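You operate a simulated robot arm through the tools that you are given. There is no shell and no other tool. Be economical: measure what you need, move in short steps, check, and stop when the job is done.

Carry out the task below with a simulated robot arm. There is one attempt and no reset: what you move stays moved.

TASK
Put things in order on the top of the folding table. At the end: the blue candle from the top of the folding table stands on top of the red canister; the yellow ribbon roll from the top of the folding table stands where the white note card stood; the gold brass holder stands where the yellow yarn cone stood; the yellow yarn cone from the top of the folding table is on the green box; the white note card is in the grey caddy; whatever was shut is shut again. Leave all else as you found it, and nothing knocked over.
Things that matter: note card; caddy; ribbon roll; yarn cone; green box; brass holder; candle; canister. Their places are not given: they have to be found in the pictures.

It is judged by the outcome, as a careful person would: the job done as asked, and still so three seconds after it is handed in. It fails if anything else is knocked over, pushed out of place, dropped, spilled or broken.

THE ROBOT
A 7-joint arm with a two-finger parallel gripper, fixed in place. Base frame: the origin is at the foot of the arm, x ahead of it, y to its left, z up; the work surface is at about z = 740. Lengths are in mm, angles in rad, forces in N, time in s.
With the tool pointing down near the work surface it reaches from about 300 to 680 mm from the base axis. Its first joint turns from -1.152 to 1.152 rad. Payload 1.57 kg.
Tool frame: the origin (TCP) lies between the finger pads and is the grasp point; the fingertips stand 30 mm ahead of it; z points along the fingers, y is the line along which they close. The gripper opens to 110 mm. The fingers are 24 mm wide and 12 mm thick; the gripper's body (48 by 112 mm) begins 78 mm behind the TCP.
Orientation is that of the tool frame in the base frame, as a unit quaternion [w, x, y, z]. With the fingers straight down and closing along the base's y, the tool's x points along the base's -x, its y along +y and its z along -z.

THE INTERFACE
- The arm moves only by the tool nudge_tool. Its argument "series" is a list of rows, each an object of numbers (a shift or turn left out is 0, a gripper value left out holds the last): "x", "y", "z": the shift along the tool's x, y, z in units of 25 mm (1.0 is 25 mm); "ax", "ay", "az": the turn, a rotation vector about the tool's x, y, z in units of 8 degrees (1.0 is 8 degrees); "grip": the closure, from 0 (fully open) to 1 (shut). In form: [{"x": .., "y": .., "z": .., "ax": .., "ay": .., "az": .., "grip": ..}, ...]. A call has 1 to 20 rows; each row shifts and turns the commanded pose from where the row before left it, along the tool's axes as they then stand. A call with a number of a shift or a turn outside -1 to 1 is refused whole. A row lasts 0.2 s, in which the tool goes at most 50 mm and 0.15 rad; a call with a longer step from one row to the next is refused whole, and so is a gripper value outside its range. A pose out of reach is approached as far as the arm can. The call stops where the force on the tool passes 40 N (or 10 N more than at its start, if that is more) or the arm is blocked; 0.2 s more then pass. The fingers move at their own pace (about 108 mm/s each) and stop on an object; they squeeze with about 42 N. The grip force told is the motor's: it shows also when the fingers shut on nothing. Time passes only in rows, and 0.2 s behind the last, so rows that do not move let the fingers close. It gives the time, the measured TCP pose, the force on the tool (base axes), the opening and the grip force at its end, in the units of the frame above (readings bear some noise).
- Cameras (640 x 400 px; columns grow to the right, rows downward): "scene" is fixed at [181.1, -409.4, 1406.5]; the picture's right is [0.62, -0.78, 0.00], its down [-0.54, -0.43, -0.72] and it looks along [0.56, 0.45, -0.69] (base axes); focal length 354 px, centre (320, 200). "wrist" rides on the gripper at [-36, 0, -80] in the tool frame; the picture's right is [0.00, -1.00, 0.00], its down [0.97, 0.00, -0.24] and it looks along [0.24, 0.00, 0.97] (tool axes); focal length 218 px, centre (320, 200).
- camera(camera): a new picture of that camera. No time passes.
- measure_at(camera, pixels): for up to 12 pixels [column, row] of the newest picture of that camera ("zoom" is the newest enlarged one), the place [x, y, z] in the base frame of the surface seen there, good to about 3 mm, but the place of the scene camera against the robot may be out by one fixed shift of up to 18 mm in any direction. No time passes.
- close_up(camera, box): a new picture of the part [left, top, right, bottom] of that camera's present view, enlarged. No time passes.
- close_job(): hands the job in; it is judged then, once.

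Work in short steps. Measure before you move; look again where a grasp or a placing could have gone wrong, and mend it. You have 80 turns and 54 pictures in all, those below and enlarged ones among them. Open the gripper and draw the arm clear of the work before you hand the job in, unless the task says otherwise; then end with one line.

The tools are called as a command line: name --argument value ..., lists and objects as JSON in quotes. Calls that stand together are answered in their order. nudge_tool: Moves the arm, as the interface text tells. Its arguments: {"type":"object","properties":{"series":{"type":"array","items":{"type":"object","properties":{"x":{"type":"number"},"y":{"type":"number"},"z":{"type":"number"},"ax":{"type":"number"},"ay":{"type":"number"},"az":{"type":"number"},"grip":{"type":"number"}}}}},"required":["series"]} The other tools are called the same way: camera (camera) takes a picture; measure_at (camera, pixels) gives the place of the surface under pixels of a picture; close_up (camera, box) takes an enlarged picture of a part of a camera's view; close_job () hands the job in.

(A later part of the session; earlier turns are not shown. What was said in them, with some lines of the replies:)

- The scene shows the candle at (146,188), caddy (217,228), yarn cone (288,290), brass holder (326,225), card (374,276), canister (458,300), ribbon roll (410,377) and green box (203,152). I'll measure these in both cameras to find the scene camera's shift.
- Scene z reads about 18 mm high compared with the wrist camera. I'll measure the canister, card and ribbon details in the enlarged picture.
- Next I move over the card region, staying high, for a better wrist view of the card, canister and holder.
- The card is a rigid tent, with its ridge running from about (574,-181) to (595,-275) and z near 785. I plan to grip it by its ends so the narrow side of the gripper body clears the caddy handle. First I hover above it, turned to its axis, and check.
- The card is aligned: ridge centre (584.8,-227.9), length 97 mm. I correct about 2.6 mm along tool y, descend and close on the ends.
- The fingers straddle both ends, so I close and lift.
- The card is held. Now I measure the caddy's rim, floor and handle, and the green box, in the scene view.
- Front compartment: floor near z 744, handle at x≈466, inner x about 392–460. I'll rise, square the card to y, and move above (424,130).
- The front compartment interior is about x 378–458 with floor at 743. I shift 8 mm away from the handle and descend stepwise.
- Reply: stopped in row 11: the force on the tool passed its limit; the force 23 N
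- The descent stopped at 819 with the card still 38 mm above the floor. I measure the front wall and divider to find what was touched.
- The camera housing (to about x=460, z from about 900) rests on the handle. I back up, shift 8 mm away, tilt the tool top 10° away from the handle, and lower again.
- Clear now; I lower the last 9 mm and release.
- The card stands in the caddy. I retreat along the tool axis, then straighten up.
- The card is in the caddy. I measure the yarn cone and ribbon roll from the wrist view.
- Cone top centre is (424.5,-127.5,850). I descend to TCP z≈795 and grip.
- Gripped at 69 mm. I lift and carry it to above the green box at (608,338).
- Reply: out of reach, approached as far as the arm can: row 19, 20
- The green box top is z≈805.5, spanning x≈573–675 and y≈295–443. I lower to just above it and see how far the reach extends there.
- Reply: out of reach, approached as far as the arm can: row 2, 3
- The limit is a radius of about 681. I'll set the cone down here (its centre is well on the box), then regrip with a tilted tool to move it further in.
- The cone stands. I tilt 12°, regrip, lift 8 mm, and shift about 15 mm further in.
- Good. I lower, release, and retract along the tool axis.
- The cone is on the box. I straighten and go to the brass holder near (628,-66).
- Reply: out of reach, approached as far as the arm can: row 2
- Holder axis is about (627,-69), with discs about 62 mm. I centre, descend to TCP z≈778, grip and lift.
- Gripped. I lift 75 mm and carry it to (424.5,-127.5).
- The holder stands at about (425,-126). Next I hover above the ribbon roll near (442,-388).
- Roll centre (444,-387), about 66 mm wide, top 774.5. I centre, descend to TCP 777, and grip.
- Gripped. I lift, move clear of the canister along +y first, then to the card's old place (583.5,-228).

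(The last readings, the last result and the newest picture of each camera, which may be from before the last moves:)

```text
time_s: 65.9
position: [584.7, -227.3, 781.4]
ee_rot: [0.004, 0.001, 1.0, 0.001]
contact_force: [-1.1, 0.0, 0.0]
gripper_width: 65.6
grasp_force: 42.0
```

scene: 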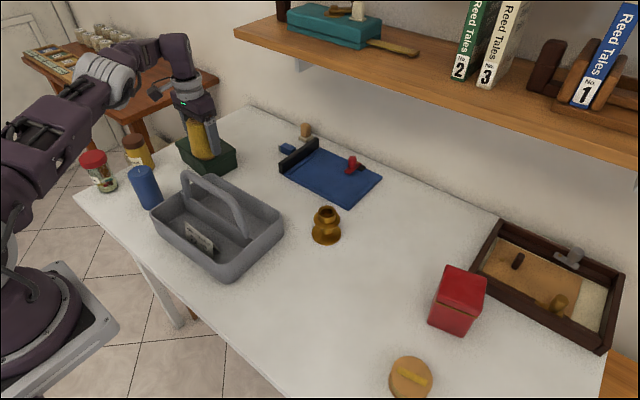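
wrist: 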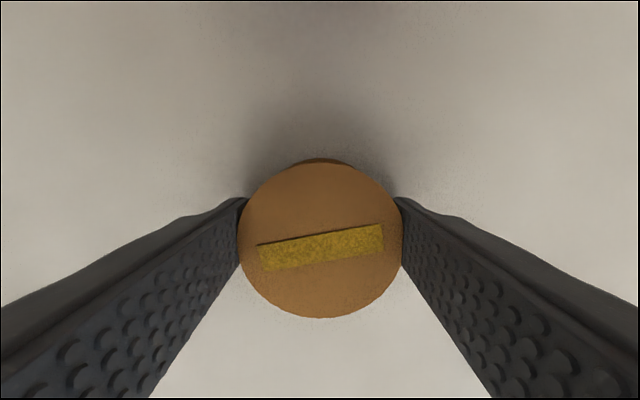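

nudge_tool --series '[{"z": 0.11}, {"x": 0}, {"grip": 0.3}, {"grip": 0}, {"x": 0}, {"z": -0.6}, {"z": -1}, {"z": -1}, {"z": -1}, {"z": -1}, {"z": -1}, {"z": -1}, {"z": -1}, {"x": 0}]'

camera --camera "wrist"

measure_at --camera "wrist" --pixels '[[320, 180], [320, 160], [320, 200], [295, 180], [345, 180], [428, 180], [470, 100], [500, 150], [540, 120]]'

```text
time_s: 68.9
position: [584.2, -228.3, 969.2]
ee_rot: [0.004, 0.0, 1.0, 0.001]
contact_force: [0.3, -0.6, 0.2]
gripper_width: 110.3
grasp_force: 0.0
```

```text
18 pictures are left
```

wrist: 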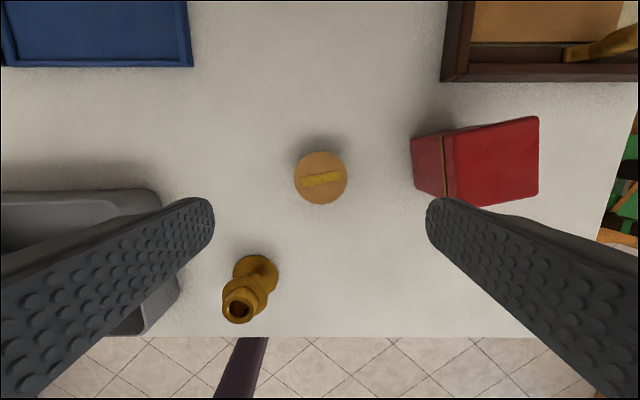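

```text
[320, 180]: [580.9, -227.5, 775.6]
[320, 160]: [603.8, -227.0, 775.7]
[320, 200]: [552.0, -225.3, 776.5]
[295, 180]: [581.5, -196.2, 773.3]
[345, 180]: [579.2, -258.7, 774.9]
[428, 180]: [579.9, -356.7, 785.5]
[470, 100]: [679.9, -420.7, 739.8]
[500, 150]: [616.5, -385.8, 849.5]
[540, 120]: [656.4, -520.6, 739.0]
```

The ribbon roll stands at the card's place. Now I measure the canister's top corners from this view.

measure_at --camera "wrist" --pixels '[[449, 142], [535, 122], [536, 190], [454, 201], [495, 165], [415, 140], [418, 182]]'

camera --camera "scene"

measure_at --camera "scene" --pixels '[[145, 172], [136, 170], [155, 172], [145, 167], [145, 178], [152, 205], [445, 270], [485, 280], [478, 305], [438, 295]]'

```text
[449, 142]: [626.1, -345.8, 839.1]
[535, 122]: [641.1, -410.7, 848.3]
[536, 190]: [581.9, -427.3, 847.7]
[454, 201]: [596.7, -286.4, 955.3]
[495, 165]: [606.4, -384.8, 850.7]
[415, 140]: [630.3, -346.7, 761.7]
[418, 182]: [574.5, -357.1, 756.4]
```

```text
17 pictures are left
```

scene: 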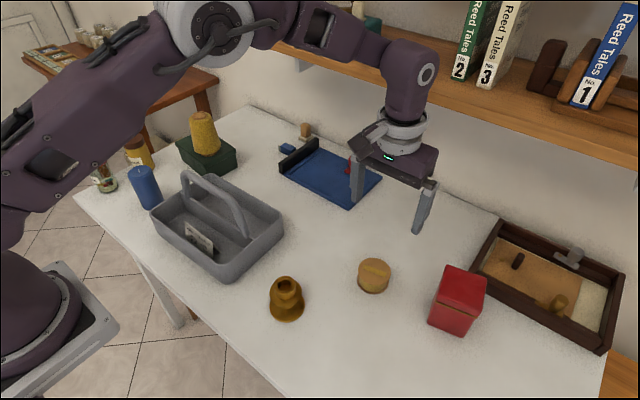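

```text
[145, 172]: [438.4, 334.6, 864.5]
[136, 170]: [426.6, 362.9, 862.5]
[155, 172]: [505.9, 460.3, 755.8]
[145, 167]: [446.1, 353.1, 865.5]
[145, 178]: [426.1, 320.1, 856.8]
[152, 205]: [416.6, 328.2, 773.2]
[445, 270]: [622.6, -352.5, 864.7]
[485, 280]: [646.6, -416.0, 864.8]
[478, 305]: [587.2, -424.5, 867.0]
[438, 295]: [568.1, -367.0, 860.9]
```

Canister top centre is about (604,-387,849), radius 717, so I'll grip the candle with a tilted tool. I move above the candle for a wrist view.

nudge_tool --series '[{"z": -1}, {"x": 0.32, "y": 0.95}, {"x": 0.32, "y": 0.95}, {"x": 0.32, "y": 0.95}, {"x": 0.32, "y": 0.95}, {"x": 0.32, "y": 0.95}, {"x": 0.32, "y": 0.95}, {"x": 0.32, "y": 0.95}, {"x": 0.32, "y": 0.95}, {"x": 0.32, "y": 0.95}, {"x": 0.32, "y": 0.95}, {"x": 0.32, "y": 0.95}, {"x": 0.32, "y": 0.95}, {"x": 0.32, "y": 0.95}, {"x": 0.32, "y": 0.95}, {"x": 0.32, "y": 0.95}, {"x": 0.32, "y": 0.95}, {"x": 0.32, "y": 0.95}, {"x": 0.32, "y": 0.95}, {"x": 0.32, "y": 0.95}]'

nudge_tool --series '[{"y": 0.95}, {"y": 0.95}, {"y": 0.95}, {"x": 0}]'

camera --camera "wrist"

```text
time_s: 73.1
position: [429.2, 225.4, 990.5]
ee_rot: [0.004, 0.001, 1.0, 0.001]
contact_force: [0.3, 0.6, 0.7]
gripper_width: 109.9
grasp_force: 0.0
```

```text
time_s: 74.1
position: [430.4, 295.0, 991.0]
ee_rot: [0.004, 0.0, 1.0, 0.001]
contact_force: [-0.1, -0.2, -0.3]
gripper_width: 110.0
grasp_force: 0.1
```

```text
16 pictures are left
```

wrist: 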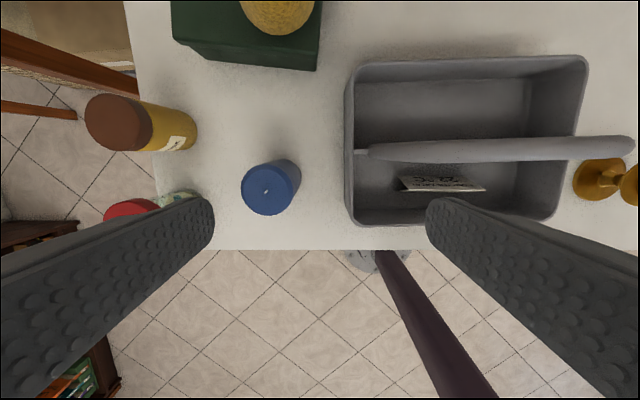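

measure_at --camera "wrist" --pixels '[[266, 190], [245, 190], [287, 190], [266, 168], [266, 211], [298, 175], [140, 210], [190, 145], [178, 198], [120, 125], [347, 180], [180, 130]]'

```text
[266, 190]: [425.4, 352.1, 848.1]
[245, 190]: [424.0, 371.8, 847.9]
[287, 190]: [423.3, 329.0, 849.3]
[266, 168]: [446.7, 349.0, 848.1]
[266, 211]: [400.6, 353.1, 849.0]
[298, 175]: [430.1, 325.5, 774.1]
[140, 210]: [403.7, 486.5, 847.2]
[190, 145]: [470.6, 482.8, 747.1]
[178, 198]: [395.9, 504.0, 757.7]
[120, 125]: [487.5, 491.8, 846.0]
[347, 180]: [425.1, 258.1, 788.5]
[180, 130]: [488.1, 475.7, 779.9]
```

Candle axis is about (425,348), 54 mm wide, top 848. I move over it, tilt 20° with the tool top leaning towards the robot, and descend vertically.

nudge_tool --series '[{"x": 0.1, "y": 0.9}, {"x": 0.12, "y": 0.9}, {"y": 0.32}, {"ay": -0.85}, {"ay": -0.85}, {"ay": -0.8}, {"x": 0.273, "z": 0.75}, {"x": 0.273, "z": 0.75}, {"x": 0.273, "z": 0.75}, {"x": 0.273, "z": 0.75}, {"x": 0}, {"x": 0}]'

camera --camera "wrist"

```text
time_s: 76.7
position: [424.8, 348.2, 913.5]
ee_rot: [0.177, 0.0, 0.984, 0.001]
contact_force: [-0.1, -0.2, -0.9]
gripper_width: 109.8
grasp_force: 0.0
```

```text
15 pictures are left
```

wrist: 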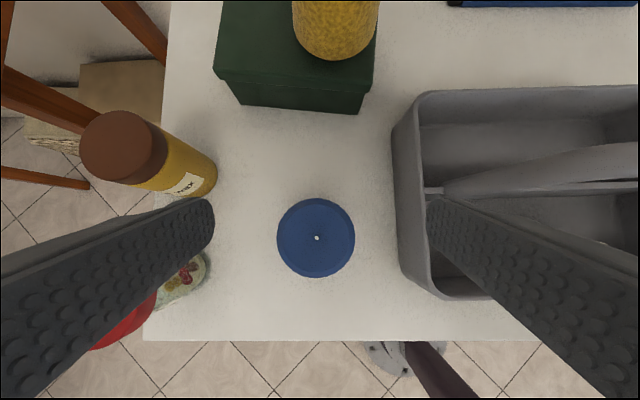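

measure_at --camera "wrist" --pixels '[[316, 238], [281, 238], [351, 238], [316, 204], [316, 272], [400, 220]]'

```text
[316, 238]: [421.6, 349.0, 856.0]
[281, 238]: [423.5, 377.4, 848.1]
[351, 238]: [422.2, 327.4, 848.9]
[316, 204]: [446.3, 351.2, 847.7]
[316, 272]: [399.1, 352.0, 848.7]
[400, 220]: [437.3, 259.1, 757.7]
```

Candle centre refined to (423,351). I correct and descend to z≈797, then grip.

nudge_tool --series '[{"x": 0.06, "y": 0.1}, {"x": 0.266, "z": 0.73}, {"x": 0.266, "z": 0.73}, {"x": 0.266, "z": 0.73}, {"x": 0.266, "z": 0.73}, {"x": 0.266, "z": 0.73}, {"x": 0.266, "z": 0.73}, {"x": 0}, {"grip": 1}, {"grip": 1}, {"grip": 1}, {"x": 0}]'

camera --camera "wrist"

```text
time_s: 79.3
position: [421.6, 351.0, 796.1]
ee_rot: [0.176, 0.001, 0.984, 0.0]
contact_force: [-0.2, -0.7, 0.4]
gripper_width: 54.3
grasp_force: 42.3
```

```text
14 pictures are left
```

wrist: 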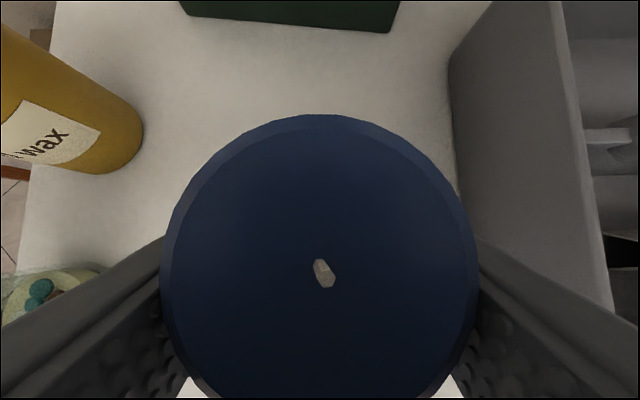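

Gripped at 54 mm. I lift straight up to about 990 and start the transit.

nudge_tool --series '[{"x": -0.15, "z": -0.41}, {"x": -0.3, "z": -0.82}, {"x": -0.3, "z": -0.82}, {"x": -0.3, "z": -0.82}, {"x": -0.3, "z": -0.82}, {"x": -0.3, "z": -0.82}, {"x": -0.3, "z": -0.82}, {"x": -0.3, "z": -0.82}, {"x": -0.3, "z": -0.82}, {"x": -0.1, "z": -0.28}, {"x": 0}]'

nudge_tool --series '[{"x": -0.214, "y": -0.922, "z": 0.078}, {"x": -0.214, "y": -0.922, "z": 0.078}, {"x": -0.214, "y": -0.922, "z": 0.078}, {"x": -0.214, "y": -0.922, "z": 0.078}, {"x": -0.214, "y": -0.922, "z": 0.078}, {"x": -0.214, "y": -0.922, "z": 0.078}, {"x": -0.214, "y": -0.922, "z": 0.078}, {"x": -0.214, "y": -0.922, "z": 0.078}, {"x": -0.214, "y": -0.922, "z": 0.078}, {"x": -0.214, "y": -0.922, "z": 0.078}, {"x": -0.214, "y": -0.922, "z": 0.078}, {"x": -0.214, "y": -0.922, "z": 0.078}, {"x": -0.214, "y": -0.922, "z": 0.078}, {"x": -0.214, "y": -0.922, "z": 0.078}, {"x": -0.214, "y": -0.922, "z": 0.078}, {"x": -0.214, "y": -0.922, "z": 0.078}, {"x": 0}]'

nudge_tool --series '[{"x": -0.214, "y": -0.922, "z": 0.078}, {"x": -0.214, "y": -0.922, "z": 0.078}, {"x": -0.214, "y": -0.922, "z": 0.078}, {"x": -0.214, "y": -0.922, "z": 0.078}, {"x": -0.214, "y": -0.922, "z": 0.078}, {"x": -0.214, "y": -0.922, "z": 0.078}, {"x": -0.214, "y": -0.922, "z": 0.078}, {"x": -0.214, "y": -0.922, "z": 0.078}, {"x": -0.214, "y": -0.922, "z": 0.078}, {"x": -0.214, "y": -0.922, "z": 0.078}, {"x": -0.214, "y": -0.922, "z": 0.078}, {"x": -0.214, "y": -0.922, "z": 0.078}, {"x": -0.214, "y": -0.922, "z": 0.078}, {"x": -0.214, "y": -0.922, "z": 0.078}, {"x": 0}, {"x": 0}]'

camera --camera "scene"

```text
time_s: 81.7
position: [423.7, 351.3, 990.5]
ee_rot: [0.177, 0.0, 0.984, 0.001]
contact_force: [-0.2, 0.2, -2.6]
gripper_width: 54.6
grasp_force: 42.5
```

```text
time_s: 85.3
position: [513.2, -19.4, 991.5]
ee_rot: [0.177, 0.0, 0.984, 0.001]
contact_force: [-0.4, -0.2, -2.1]
gripper_width: 54.7
grasp_force: 42.2
```

```text
time_s: 88.7
position: [595.1, -341.1, 991.9]
ee_rot: [0.177, 0.001, 0.984, 0.0]
contact_force: [0.3, -0.1, -2.1]
gripper_width: 54.5
grasp_force: 42.1
```

```text
13 pictures are left
```

scene: 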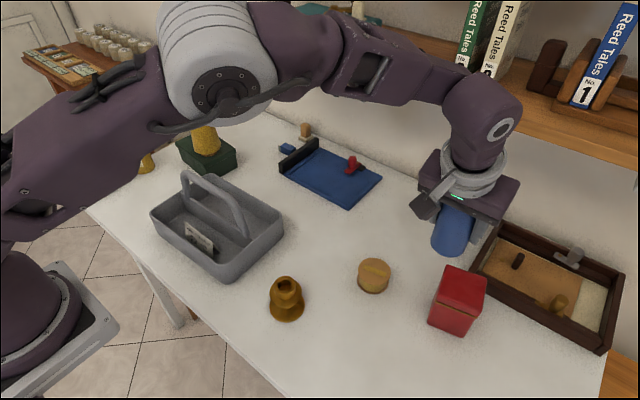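

No reach trouble. I go to (604,-387) and lower to about 925 for a check.

nudge_tool --series '[{"x": -0.17, "y": -0.92, "z": 0.06}, {"x": -0.17, "y": -0.92, "z": 0.06}, {"x": 0}, {"x": 0.23, "z": 0.63}, {"x": 0.23, "z": 0.63}, {"x": 0.23, "z": 0.63}, {"x": 0.23, "z": 0.63}, {"x": 0}, {"x": 0}]'

close_up --camera "scene" --box '[390, 200, 550, 300]'

camera --camera "wrist"

```text
time_s: 90.7
position: [601.1, -388.2, 921.4]
ee_rot: [0.177, 0.0, 0.984, 0.001]
contact_force: [-0.7, 0.1, -2.5]
gripper_width: 54.7
grasp_force: 42.2
```

```text
4.00 times, centred on (470, 250) of scene
```

zoom: 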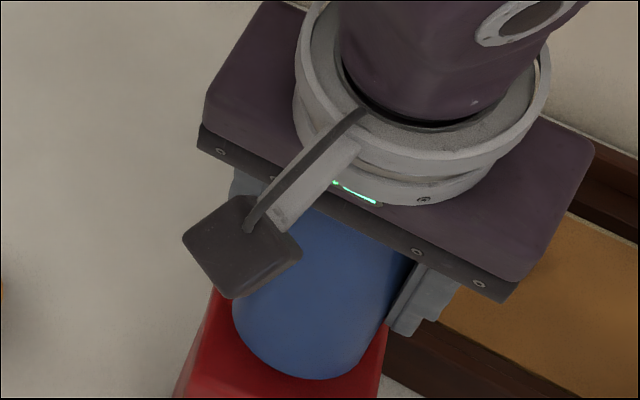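

```text
11 pictures are left
```

wrist: 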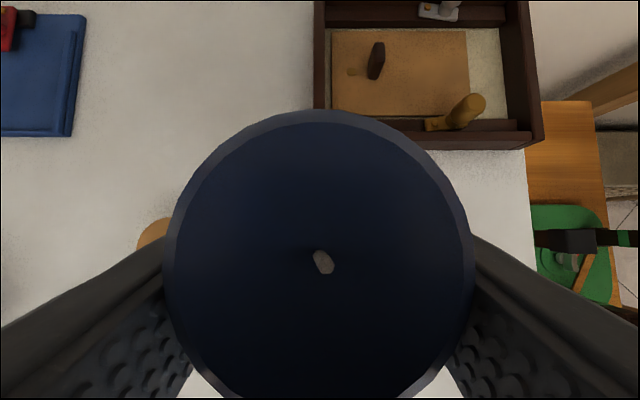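

nudge_tool --series '[{"x": -0.09, "z": 0.03}, {"x": 0.089, "z": 0.245}, {"x": 0.089, "z": 0.245}, {"x": 0}, {"x": 0}]'

close_up --camera "scene" --box '[410, 250, 506, 310]'

```text
time_s: 91.9
position: [605.1, -386.7, 910.5]
ee_rot: [0.177, 0.0, 0.984, 0.001]
contact_force: [0.5, 0.8, -1.7]
gripper_width: 54.5
grasp_force: 41.8
```

```text
6.67 times, centred on (458, 280) of scene
```

zoom: 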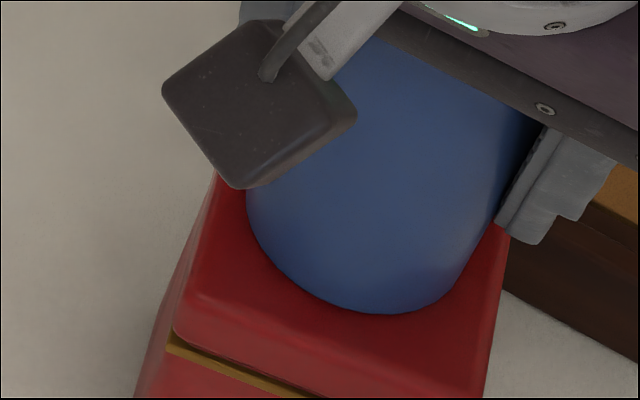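

Well centred. I lower gently in small steps.

nudge_tool --series '[{"x": 0.02, "z": 0.056}, {"x": 0.02, "z": 0.056}, {"x": 0.014, "z": 0.038}, {"x": 0}, {"x": 0}]'

```text
time_s: 93.1
position: [603.9, -388.7, 907.4]
ee_rot: [0.178, -0.001, 0.984, 0.001]
contact_force: [-3.1, 2.1, 16.3]
gripper_width: 54.6
grasp_force: 42.4
```

Contact (16 N). I ease up slightly, release, and retract along the tool axis.

nudge_tool --series '[{"x": -0.008, "z": -0.022}, {"grip": 0.4}, {"grip": 0.1}, {"grip": 0}, {"x": 0}]'

nudge_tool --series '[{"z": -0.4}, {"z": -0.8}, {"z": -1}, {"z": -1}, {"z": -1}, {"z": -1}, {"z": -1}, {"x": 0}]'

nudge_tool --series '[{"y": 1}, {"y": 1}, {"y": 1}, {"y": 1}, {"y": 1}, {"y": 1}, {"ay": 0.85}, {"ay": 0.85}, {"ay": 0.8}, {"x": 1}, {"x": 1}, {"x": 1}, {"x": 0}]'

camera --camera "scene"

camera --camera "wrist"

```text
time_s: 94.3
position: [604.4, -388.4, 907.5]
ee_rot: [0.177, 0.0, 0.984, 0.0]
contact_force: [0.3, 0.0, -1.0]
gripper_width: 110.0
grasp_force: 0.0
```

```text
time_s: 96.1
position: [550.7, -385.6, 1052.5]
ee_rot: [0.177, 0.0, 0.984, 0.001]
contact_force: [-0.1, 0.5, -0.3]
gripper_width: 110.0
grasp_force: 0.1
```

```text
time_s: 98.9
position: [475.5, -238.7, 1049.5]
ee_rot: [0.004, -0.001, 1.0, 0.001]
contact_force: [0.5, 0.1, -0.1]
gripper_width: 110.2
grasp_force: 0.0
```

```text
9 pictures are left
```

scene: 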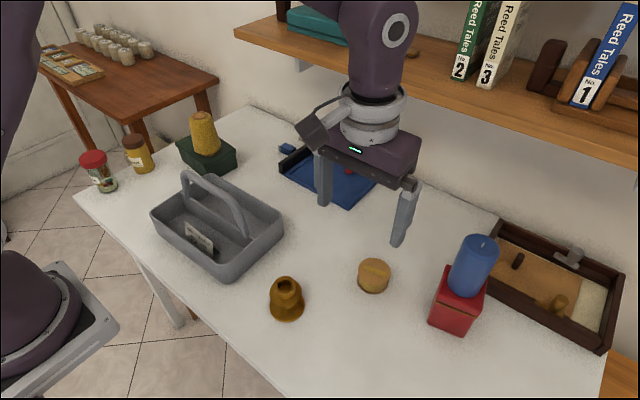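

```text
8 pictures are left
```

wrist: 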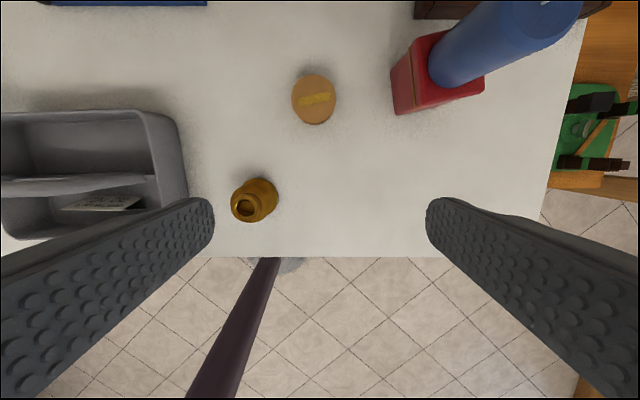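

All placements look right: the candle is upright on the canister, the roll and holder are in place, the cone is on the box, and the card is in the caddy. The arm is clear, so I hand in.

close_job

```text
The job is handed in.
```

All five items are where you asked, the green box and canister stayed shut, nothing was knocked over, and the arm is clear with the gripper open.
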